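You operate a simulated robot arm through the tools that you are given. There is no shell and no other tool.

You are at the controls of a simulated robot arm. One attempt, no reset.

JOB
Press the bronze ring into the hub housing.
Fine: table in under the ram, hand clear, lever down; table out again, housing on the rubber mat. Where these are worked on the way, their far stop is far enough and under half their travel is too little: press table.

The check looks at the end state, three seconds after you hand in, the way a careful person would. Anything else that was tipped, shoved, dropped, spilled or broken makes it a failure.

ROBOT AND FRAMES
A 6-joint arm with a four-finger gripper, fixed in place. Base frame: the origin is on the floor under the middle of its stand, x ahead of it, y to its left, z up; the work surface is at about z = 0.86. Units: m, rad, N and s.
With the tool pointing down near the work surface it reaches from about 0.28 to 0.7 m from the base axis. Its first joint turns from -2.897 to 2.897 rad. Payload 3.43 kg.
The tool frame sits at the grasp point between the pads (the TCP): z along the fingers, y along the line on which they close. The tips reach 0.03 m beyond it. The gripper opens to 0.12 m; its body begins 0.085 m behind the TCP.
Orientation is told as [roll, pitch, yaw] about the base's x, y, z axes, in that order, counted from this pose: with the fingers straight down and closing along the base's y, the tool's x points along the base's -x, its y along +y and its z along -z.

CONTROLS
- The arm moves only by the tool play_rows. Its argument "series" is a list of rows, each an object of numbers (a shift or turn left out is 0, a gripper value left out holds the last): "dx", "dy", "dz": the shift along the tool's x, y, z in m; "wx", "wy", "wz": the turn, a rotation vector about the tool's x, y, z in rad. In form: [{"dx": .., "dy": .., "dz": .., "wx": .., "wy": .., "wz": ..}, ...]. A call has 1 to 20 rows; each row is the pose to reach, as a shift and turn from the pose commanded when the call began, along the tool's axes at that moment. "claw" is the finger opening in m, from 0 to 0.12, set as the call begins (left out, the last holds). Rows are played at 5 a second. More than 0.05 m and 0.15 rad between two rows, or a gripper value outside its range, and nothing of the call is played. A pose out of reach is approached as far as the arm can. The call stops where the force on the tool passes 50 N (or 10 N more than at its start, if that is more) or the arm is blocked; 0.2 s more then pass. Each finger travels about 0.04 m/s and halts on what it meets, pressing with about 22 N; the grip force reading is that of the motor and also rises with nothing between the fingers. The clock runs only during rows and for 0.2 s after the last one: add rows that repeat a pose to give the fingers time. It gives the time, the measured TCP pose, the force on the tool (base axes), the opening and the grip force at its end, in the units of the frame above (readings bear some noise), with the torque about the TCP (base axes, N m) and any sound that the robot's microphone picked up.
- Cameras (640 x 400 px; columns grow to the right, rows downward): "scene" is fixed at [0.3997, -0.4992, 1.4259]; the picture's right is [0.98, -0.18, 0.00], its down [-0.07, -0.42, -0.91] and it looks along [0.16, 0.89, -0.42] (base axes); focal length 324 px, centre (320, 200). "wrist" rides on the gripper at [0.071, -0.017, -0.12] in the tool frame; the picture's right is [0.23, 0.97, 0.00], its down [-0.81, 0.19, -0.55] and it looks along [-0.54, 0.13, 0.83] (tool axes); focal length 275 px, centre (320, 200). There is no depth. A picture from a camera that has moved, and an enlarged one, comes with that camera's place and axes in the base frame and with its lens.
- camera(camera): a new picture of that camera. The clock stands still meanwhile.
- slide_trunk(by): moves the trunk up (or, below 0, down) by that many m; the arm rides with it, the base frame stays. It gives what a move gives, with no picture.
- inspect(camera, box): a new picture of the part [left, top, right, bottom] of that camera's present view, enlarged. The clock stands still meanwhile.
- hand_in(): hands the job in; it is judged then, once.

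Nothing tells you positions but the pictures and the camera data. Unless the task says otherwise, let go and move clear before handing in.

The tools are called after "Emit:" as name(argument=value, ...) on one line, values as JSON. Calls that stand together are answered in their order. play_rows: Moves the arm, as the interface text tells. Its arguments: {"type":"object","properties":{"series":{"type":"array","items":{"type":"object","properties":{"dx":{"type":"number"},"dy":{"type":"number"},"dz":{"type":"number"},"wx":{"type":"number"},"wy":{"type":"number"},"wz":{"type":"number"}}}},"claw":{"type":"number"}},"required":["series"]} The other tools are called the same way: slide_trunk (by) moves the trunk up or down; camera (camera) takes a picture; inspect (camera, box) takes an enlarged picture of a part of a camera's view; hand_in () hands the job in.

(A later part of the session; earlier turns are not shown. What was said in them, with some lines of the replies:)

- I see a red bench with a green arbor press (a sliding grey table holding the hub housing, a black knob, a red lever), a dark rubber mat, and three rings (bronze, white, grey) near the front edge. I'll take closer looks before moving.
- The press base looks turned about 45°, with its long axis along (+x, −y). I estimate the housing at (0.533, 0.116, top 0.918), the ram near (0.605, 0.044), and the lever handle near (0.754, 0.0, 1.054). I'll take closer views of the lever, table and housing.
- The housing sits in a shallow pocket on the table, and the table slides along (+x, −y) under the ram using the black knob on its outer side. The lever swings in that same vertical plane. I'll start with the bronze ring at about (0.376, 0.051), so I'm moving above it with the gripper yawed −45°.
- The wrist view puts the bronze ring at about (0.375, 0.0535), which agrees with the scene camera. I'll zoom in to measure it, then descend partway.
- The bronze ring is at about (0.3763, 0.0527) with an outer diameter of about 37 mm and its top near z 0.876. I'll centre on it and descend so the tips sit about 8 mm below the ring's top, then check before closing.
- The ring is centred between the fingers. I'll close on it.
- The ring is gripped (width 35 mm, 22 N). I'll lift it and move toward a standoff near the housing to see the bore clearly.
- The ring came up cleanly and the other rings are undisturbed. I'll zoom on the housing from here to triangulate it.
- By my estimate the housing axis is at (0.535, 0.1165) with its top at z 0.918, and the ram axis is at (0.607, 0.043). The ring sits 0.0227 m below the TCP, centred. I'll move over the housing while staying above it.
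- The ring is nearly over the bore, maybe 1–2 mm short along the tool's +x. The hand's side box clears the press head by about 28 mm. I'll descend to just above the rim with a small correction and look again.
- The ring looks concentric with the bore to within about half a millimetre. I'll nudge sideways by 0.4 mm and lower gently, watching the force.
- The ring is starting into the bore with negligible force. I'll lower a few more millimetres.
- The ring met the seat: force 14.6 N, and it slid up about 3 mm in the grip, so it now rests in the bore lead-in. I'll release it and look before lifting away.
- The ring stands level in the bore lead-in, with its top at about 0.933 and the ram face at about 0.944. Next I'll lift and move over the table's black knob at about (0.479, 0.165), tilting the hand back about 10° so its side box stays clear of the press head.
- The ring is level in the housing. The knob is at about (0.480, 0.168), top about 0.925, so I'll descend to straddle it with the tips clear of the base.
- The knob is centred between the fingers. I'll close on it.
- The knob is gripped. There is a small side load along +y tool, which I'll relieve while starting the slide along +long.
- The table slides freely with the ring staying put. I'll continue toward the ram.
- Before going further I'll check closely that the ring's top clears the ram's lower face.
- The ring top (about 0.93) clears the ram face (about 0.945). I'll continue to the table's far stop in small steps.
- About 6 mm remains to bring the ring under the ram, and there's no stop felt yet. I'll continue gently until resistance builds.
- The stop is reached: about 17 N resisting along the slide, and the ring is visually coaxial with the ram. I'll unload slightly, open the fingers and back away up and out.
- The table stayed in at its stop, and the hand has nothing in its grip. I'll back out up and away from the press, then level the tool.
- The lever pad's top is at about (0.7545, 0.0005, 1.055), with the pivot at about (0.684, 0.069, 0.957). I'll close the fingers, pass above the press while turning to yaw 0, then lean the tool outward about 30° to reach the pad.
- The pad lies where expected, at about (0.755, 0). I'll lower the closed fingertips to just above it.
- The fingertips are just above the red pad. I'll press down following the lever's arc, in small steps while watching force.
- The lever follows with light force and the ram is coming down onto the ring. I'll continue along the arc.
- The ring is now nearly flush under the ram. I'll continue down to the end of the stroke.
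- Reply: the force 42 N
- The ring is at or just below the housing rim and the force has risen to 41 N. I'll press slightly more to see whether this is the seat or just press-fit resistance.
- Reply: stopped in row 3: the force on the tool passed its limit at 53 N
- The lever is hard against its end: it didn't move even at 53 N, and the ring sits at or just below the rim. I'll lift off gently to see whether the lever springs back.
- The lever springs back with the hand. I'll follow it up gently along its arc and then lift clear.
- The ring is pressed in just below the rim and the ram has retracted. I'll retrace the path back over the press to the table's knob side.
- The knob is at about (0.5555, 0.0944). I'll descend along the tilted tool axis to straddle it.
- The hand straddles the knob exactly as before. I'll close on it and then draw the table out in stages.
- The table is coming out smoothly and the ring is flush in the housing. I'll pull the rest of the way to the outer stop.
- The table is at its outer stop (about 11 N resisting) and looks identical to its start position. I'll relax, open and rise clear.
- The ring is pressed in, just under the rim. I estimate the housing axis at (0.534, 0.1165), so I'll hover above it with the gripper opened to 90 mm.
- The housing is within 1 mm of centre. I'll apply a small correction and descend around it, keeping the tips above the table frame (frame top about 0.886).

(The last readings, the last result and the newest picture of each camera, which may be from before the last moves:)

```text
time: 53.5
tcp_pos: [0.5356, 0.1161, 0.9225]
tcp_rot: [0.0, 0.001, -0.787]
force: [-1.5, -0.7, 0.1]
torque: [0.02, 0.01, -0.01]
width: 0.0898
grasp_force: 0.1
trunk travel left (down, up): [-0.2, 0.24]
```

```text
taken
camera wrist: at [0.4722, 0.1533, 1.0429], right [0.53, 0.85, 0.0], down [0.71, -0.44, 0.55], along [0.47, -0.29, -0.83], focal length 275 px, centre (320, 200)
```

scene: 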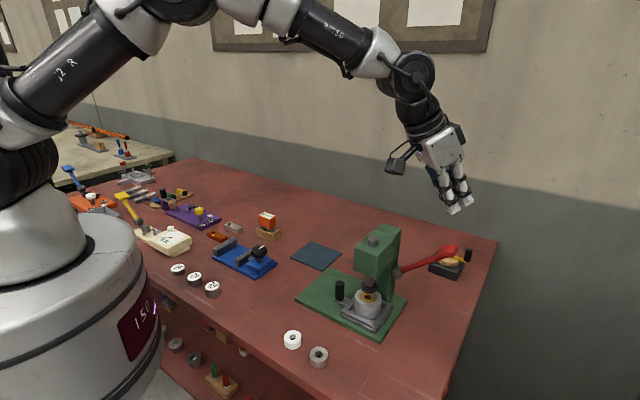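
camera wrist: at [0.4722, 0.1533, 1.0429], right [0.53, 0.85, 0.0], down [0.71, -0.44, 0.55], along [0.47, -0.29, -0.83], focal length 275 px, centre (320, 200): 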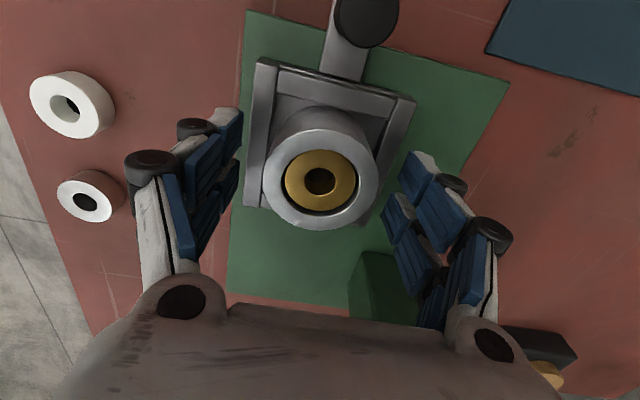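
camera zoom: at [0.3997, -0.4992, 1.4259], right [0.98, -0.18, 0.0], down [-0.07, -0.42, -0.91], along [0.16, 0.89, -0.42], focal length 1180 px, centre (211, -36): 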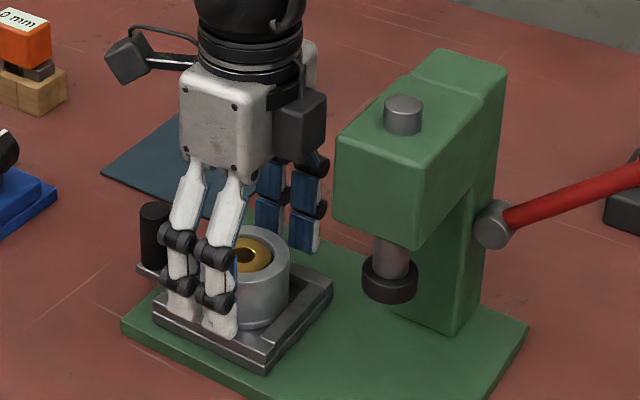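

The housing is centred between the fingers. I'll close on it.

Emit:
play_rows(series=[{"dz": 0}, {"dz": 0}, {"dz": 0}, {"dz": 0}, {"dz": 0}, {"dz": 0}], claw=0.045)

Emit:
inspect(camera="scene", box=[290, 210, 410, 320])

```text
time: 54.9
tcp_pos: [0.5345, 0.115, 0.9237]
tcp_rot: [0.0, -0.001, -0.785]
force: [-0.7, -0.8, 0.1]
torque: [-0.03, 0.0, 0.0]
width: 0.0521
grasp_force: 21.7
trunk travel left (down, up): [-0.2, 0.24]
```

```text
3.64 times, centred on (350, 265) of scene
camera zoom: at [0.3997, -0.4992, 1.4259], right [0.98, -0.18, 0.0], down [-0.07, -0.42, -0.91], along [0.16, 0.89, -0.42], focal length 1180 px, centre (211, -36)
```

zoom: 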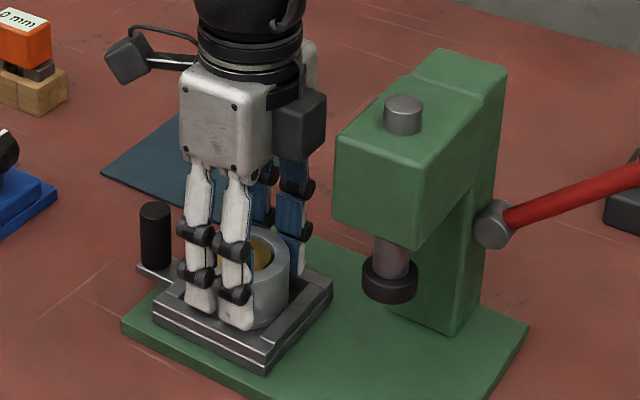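

The grip holds (22 N). I'll lift slightly and check that the housing comes up alone.

Emit:
play_rows(series=[{"dz": -0.004}, {"dz": -0.01}, {"dz": -0.016}, {"dz": -0.02}, {"dz": -0.02}])

Emit:
inspect(camera="scene", box=[290, 210, 410, 320])

Emit:
camera(camera="wrist")

```text
time: 56.1
tcp_pos: [0.5344, 0.1152, 0.9427]
tcp_rot: [0.0, -0.001, -0.785]
force: [-0.2, 0.2, -4.6]
torque: [-0.04, -0.03, 0.04]
width: 0.0517
grasp_force: 22.4
trunk travel left (down, up): [-0.2, 0.24]
```

```text
3.64 times, centred on (350, 265) of scene
camera zoom: at [0.3997, -0.4992, 1.4259], right [0.98, -0.18, 0.0], down [-0.07, -0.42, -0.91], along [0.16, 0.89, -0.42], focal length 1180 px, centre (211, -36)
```

zoom: 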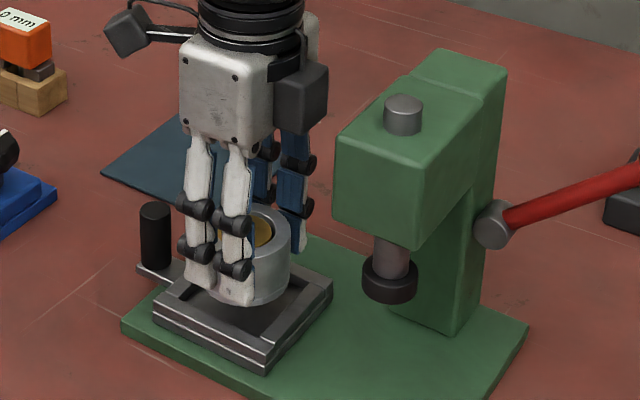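

```text
taken
camera wrist: at [0.4723, 0.1529, 1.0629], right [0.53, 0.85, 0.0], down [0.71, -0.44, 0.55], along [0.47, -0.29, -0.83], focal length 275 px, centre (320, 200)
```

wrist: 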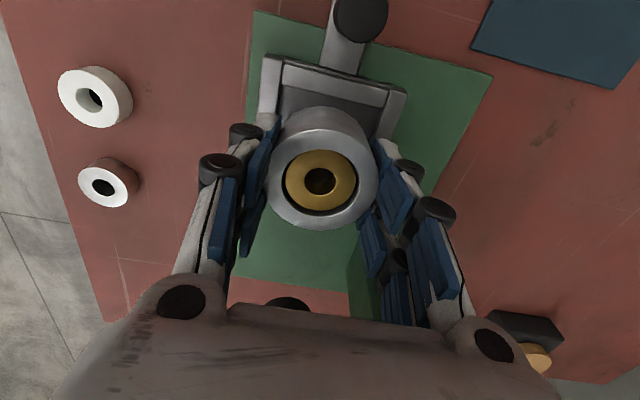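

The housing lifted cleanly with the ring in it (about 4.6 N). I'll raise it further and carry it over the mat centre at about (0.533, 0.304).

Emit:
play_rows(series=[{"dz": -0.02}, {"dz": -0.04}, {"dz": -0.06}, {"dx": 0.0192, "dy": 0.0189, "dz": -0.06}, {"dx": 0.0384, "dy": 0.0378, "dz": -0.06}, {"dx": 0.0576, "dy": 0.0567, "dz": -0.06}, {"dx": 0.0767, "dy": 0.0755, "dz": -0.06}, {"dx": 0.0959, "dy": 0.0944, "dz": -0.06}, {"dx": 0.1151, "dy": 0.1133, "dz": -0.06}, {"dx": 0.1343, "dy": 0.1322, "dz": -0.06}, {"dx": 0.1343, "dy": 0.1322, "dz": -0.06}])

Emit:
camera(camera="wrist")

Emit:
camera(camera="scene")

```text
time: 58.5
tcp_pos: [0.533, 0.3036, 1.0027]
tcp_rot: [0.0, -0.001, -0.785]
force: [0.6, -0.9, -4.2]
torque: [-0.02, -0.01, -0.02]
width: 0.0517
grasp_force: 21.8
trunk travel left (down, up): [-0.2, 0.24]
```

```text
taken
camera wrist: at [0.4706, 0.3408, 1.1229], right [0.53, 0.85, 0.0], down [0.71, -0.44, 0.55], along [0.47, -0.29, -0.83], focal length 275 px, centre (320, 200)
```

wrist: 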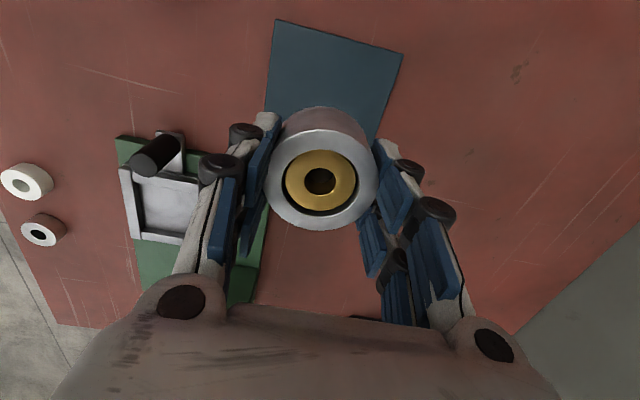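

```text
taken
```

scene: 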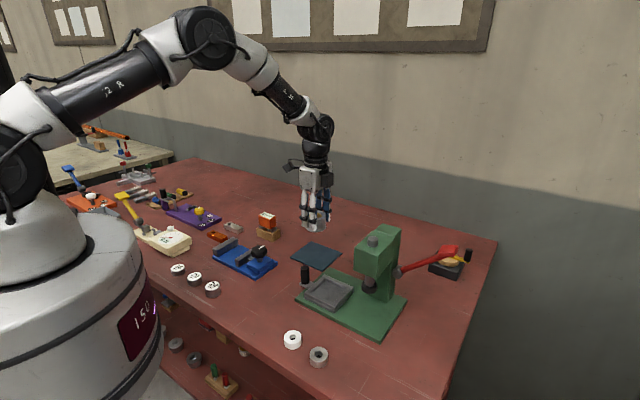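

I'm over the mat and will shift about 3 mm to its refined centre (0.532, 0.307). I'll lower to about 1 cm above it first.

Emit:
play_rows(series=[{"dx": 0.0028, "dy": 0.0014, "dz": 0.02}, {"dx": 0.0028, "dy": 0.0014, "dz": 0.04}, {"dx": 0.0028, "dy": 0.0014, "dz": 0.06}, {"dx": 0.0028, "dy": 0.0014, "dz": 0.075}, {"dx": 0.0028, "dy": 0.0014, "dz": 0.085}, {"dx": 0.0028, "dy": 0.0014, "dz": 0.085}])

Emit:
inspect(camera="scene", box=[270, 200, 370, 290])

Emit:
camera(camera="wrist")

```text
time: 59.9
tcp_pos: [0.5334, 0.3056, 0.9164]
tcp_rot: [0.001, 0.0, -0.785]
force: [-0.1, 0.7, -5.1]
torque: [-0.01, 0.02, 0.02]
width: 0.0517
grasp_force: 21.8
trunk travel left (down, up): [-0.2, 0.24]
```

```text
4.44 times, centred on (320, 245) of scene
camera zoom: at [0.3997, -0.4992, 1.4259], right [0.98, -0.18, 0.0], down [-0.07, -0.42, -0.91], along [0.16, 0.89, -0.42], focal length 1442 px, centre (320, 0)
```

zoom: 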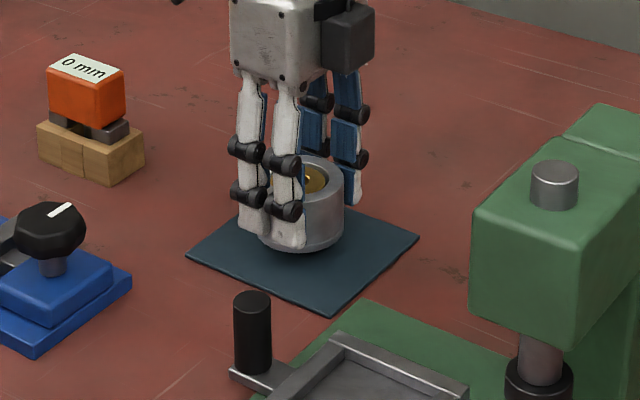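

```text
taken
camera wrist: at [0.4694, 0.3443, 1.0377], right [0.53, 0.85, 0.0], down [0.71, -0.44, 0.55], along [0.47, -0.29, -0.83], focal length 275 px, centre (320, 200)
```

wrist: 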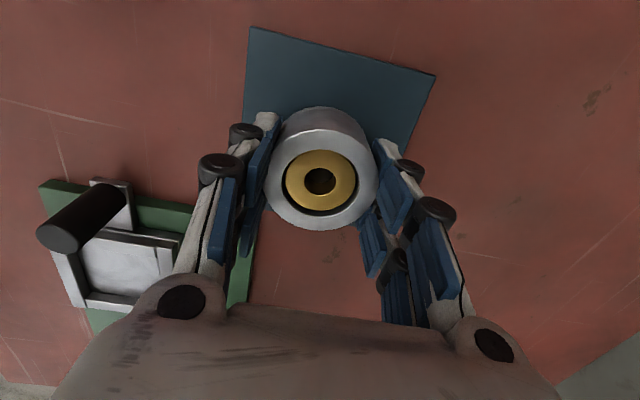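

The housing is centred over the mat about 1 cm up. I'll lower slowly until contact.

Emit:
play_rows(series=[{"dz": 0.002}, {"dz": 0.004}, {"dz": 0.006}, {"dz": 0.0075}, {"dz": 0.0075}])

Emit:
inspect(camera="scene", box=[290, 220, 350, 275])

```text
time: 61.1
tcp_pos: [0.5323, 0.3084, 0.9111]
tcp_rot: [0.0, 0.001, -0.786]
force: [-0.4, 0.5, -4.8]
torque: [0.02, -0.01, 0.0]
width: 0.0519
grasp_force: 21.4
trunk travel left (down, up): [-0.2, 0.24]
```

```text
7.27 times, centred on (320, 248) of scene
camera zoom: at [0.3997, -0.4992, 1.4259], right [0.98, -0.18, 0.0], down [-0.07, -0.42, -0.91], along [0.16, 0.89, -0.42], focal length 2360 px, centre (320, -146)
```

zoom: 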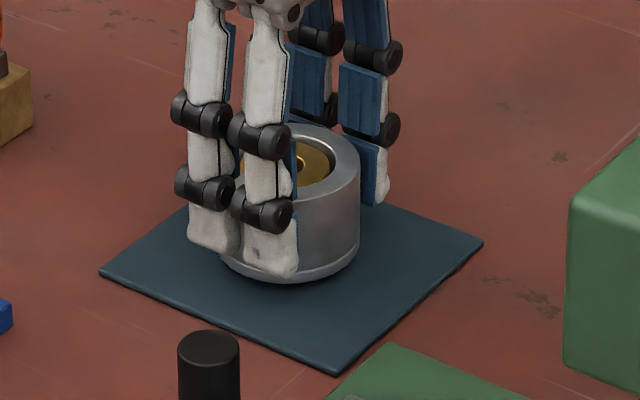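

Still hanging free. I'll lower a few more millimetres.

Emit:
play_rows(series=[{"dz": 0.001}, {"dz": 0.002}, {"dz": 0.003}, {"dz": 0.004}, {"dz": 0.004}])

```text
time: 62.3
tcp_pos: [0.532, 0.3071, 0.9063]
tcp_rot: [-0.001, -0.002, -0.784]
force: [-0.3, -0.3, -3.8]
torque: [-0.03, -0.03, -0.01]
width: 0.0522
grasp_force: 22.2
trunk travel left (down, up): [-0.2, 0.24]
```

Emit:
play_rows(series=[{"dz": 0.001}, {"dz": 0.002}, {"dz": 0.003}, {"dz": 0.003}])

Emit:
inspect(camera="scene", box=[290, 220, 350, 275])

```text
time: 63.3
tcp_pos: [0.533, 0.3071, 0.9053]
tcp_rot: [0.003, 0.0, -0.786]
force: [-0.8, -0.7, 8.9]
torque: [0.0, 0.3, 0.01]
width: 0.0517
grasp_force: 22.1
trunk travel left (down, up): [-0.2, 0.24]
```

```text
7.27 times, centred on (320, 248) of scene
camera zoom: at [0.3997, -0.4992, 1.4259], right [0.98, -0.18, 0.0], down [-0.07, -0.42, -0.91], along [0.16, 0.89, -0.42], focal length 2360 px, centre (320, -146)
```

zoom: 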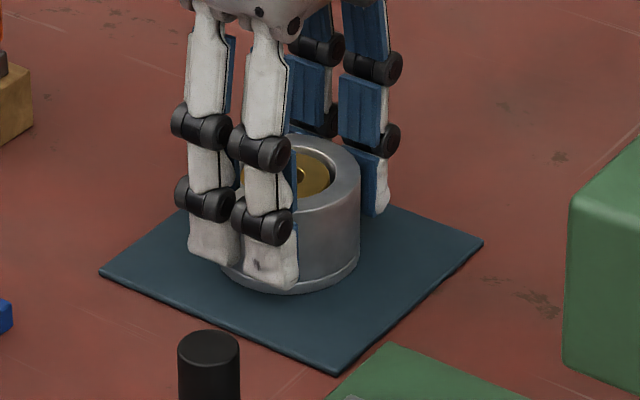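

The housing has touched down on the mat (force reversed to +8.9 N) and stands well inside it. I'll ease off and open the fingers.

Emit:
play_rows(series=[{"dz": -0.0005}, {"dz": -0.001}, {"dz": -0.001}, {"dz": -0.001}, {"dz": -0.001}, {"dz": -0.001}], claw=0.095)

Emit:
camera(camera="wrist")

Emit:
inspect(camera="scene", box=[280, 210, 360, 280])

```text
time: 64.7
tcp_pos: [0.5331, 0.3071, 0.9048]
tcp_rot: [0.001, 0.001, -0.786]
force: [0.5, 0.5, -0.3]
torque: [0.04, 0.0, 0.01]
width: 0.0952
grasp_force: 0.1
trunk travel left (down, up): [-0.2, 0.24]
```

```text
taken
camera wrist: at [0.4693, 0.3444, 1.0248], right [0.53, 0.85, 0.0], down [0.71, -0.44, 0.55], along [0.47, -0.29, -0.83], focal length 275 px, centre (320, 200)
```

wrist: 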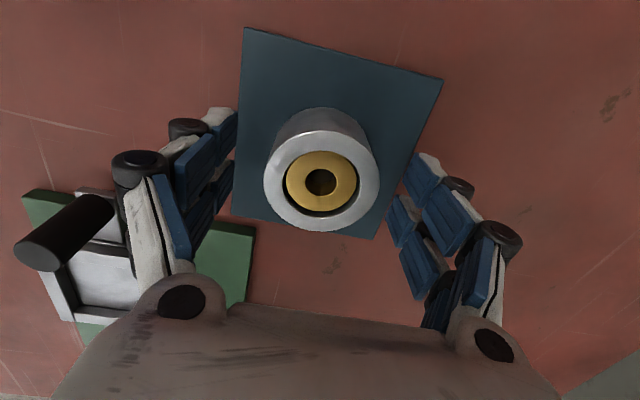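

```text
5.71 times, centred on (320, 245) of scene
camera zoom: at [0.3997, -0.4992, 1.4259], right [0.98, -0.18, 0.0], down [-0.07, -0.42, -0.91], along [0.16, 0.89, -0.42], focal length 1854 px, centre (320, -57)
```

zoom: 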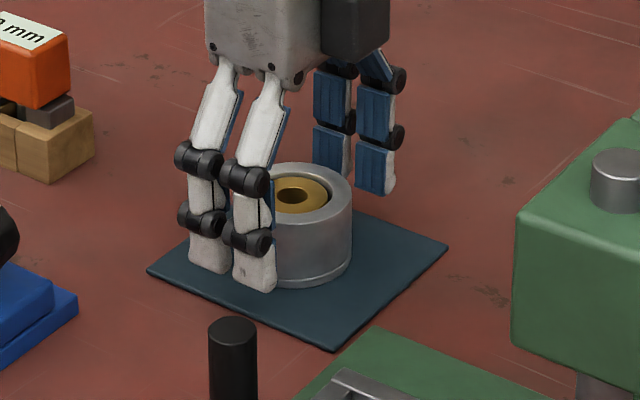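

The housing stands on the mat and the fingers are clear. I'll rise straight up.

Emit:
play_rows(series=[{"dz": -0.02}, {"dz": -0.045}, {"dz": -0.08}, {"dz": -0.12}, {"dz": -0.16}, {"dz": -0.2}, {"dz": -0.24}, {"dz": -0.24}])

Emit:
camera(camera="wrist")

Emit:
camera(camera="scene")

Emit:
inspect(camera="scene", box=[280, 220, 420, 340])

Emit:
inspect(camera="scene", box=[290, 225, 350, 275])

```text
time: 66.5
tcp_pos: [0.5307, 0.308, 1.1439]
tcp_rot: [0.002, 0.001, -0.785]
force: [0.6, 0.8, 0.3]
torque: [0.01, 0.01, 0.02]
width: 0.0952
grasp_force: 0.0
trunk travel left (down, up): [-0.2, 0.24]
```

```text
taken
camera wrist: at [0.4692, 0.3464, 1.2644], right [0.53, 0.85, 0.0], down [0.71, -0.44, 0.55], along [0.47, -0.29, -0.83], focal length 275 px, centre (320, 200)
```

wrist: 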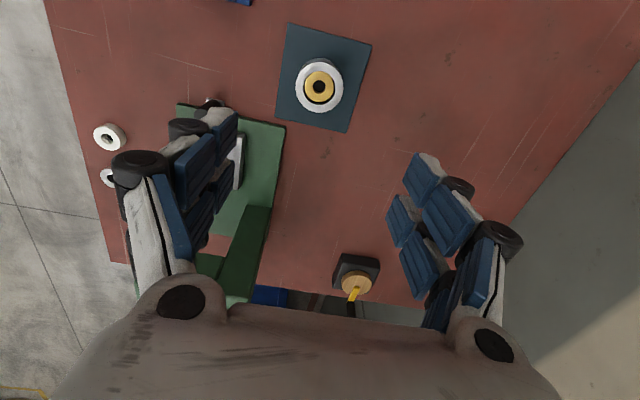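

```text
taken
```

scene: 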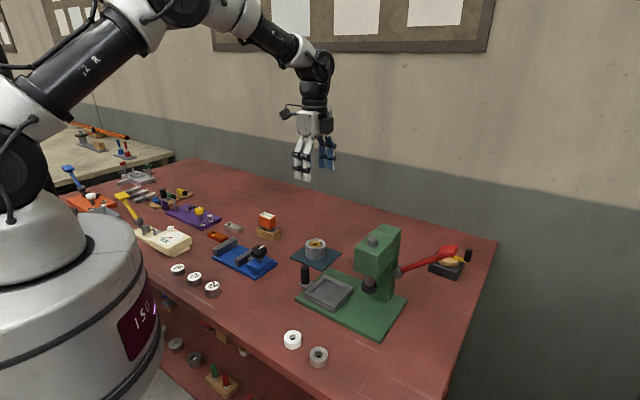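

```text
3.33 times, centred on (350, 280) of scene
camera zoom: at [0.3997, -0.4992, 1.4259], right [0.98, -0.18, 0.0], down [-0.07, -0.42, -0.91], along [0.16, 0.89, -0.42], focal length 1082 px, centre (220, -67)
```

zoom: 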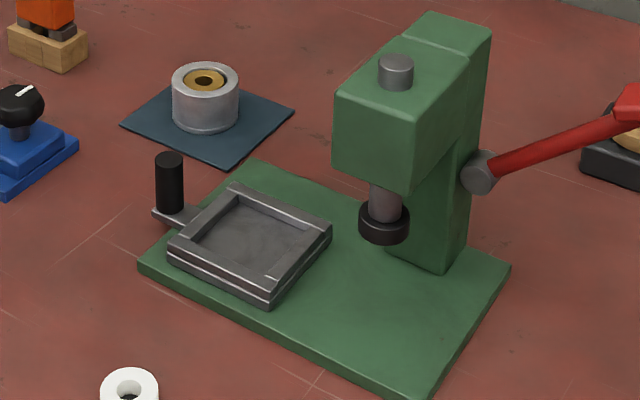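

```text
8.00 times, centred on (320, 250) of scene
camera zoom: at [0.3997, -0.4992, 1.4259], right [0.98, -0.18, 0.0], down [-0.07, -0.42, -0.91], along [0.16, 0.89, -0.42], focal length 2596 px, centre (320, -200)
```

zoom: 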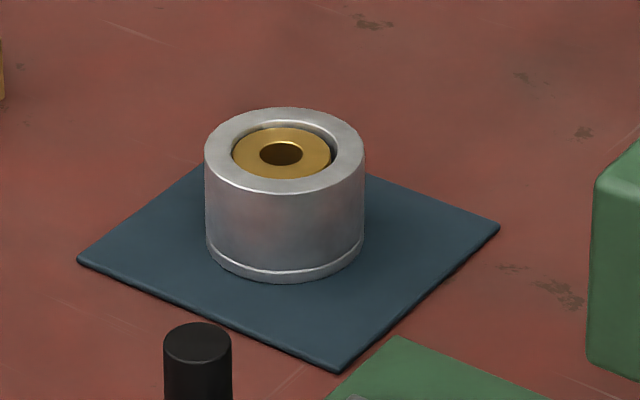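

The housing stands on the rubber mat with the bronze ring pressed level, just under the rim. The table is at its outer stop, the lever is back up, the other rings and fixtures look untouched, and the hand is empty and clear. I'm handing in.

Emit:
hand_in()

```text
The job is handed in.
```

The bronze ring is pressed into the hub housing, and the housing is standing on the rubber mat. I've handed the job in but don't have the check's result.

- **Ring:** it sits level in the bore, about 1–2 mm below the rim. I pressed until the lever would move no further, even at 53 N. I couldn't tell whether that stop was the ring seating or the end of the lever's travel.
- **Press table:** it went in to its far stop under the ram, and came back out to its outer stop after the pressing.
- **Lever:** I kept the hand clear of the ram during the stroke. The lever sprang back up on its own afterwards.
- **Housing:** I set it down near the middle of the mat, and it stayed upright when I let go.
- **Everything else:** the last pictures showed nothing else on the bench moved. The gripper is empty and clear above the mat.
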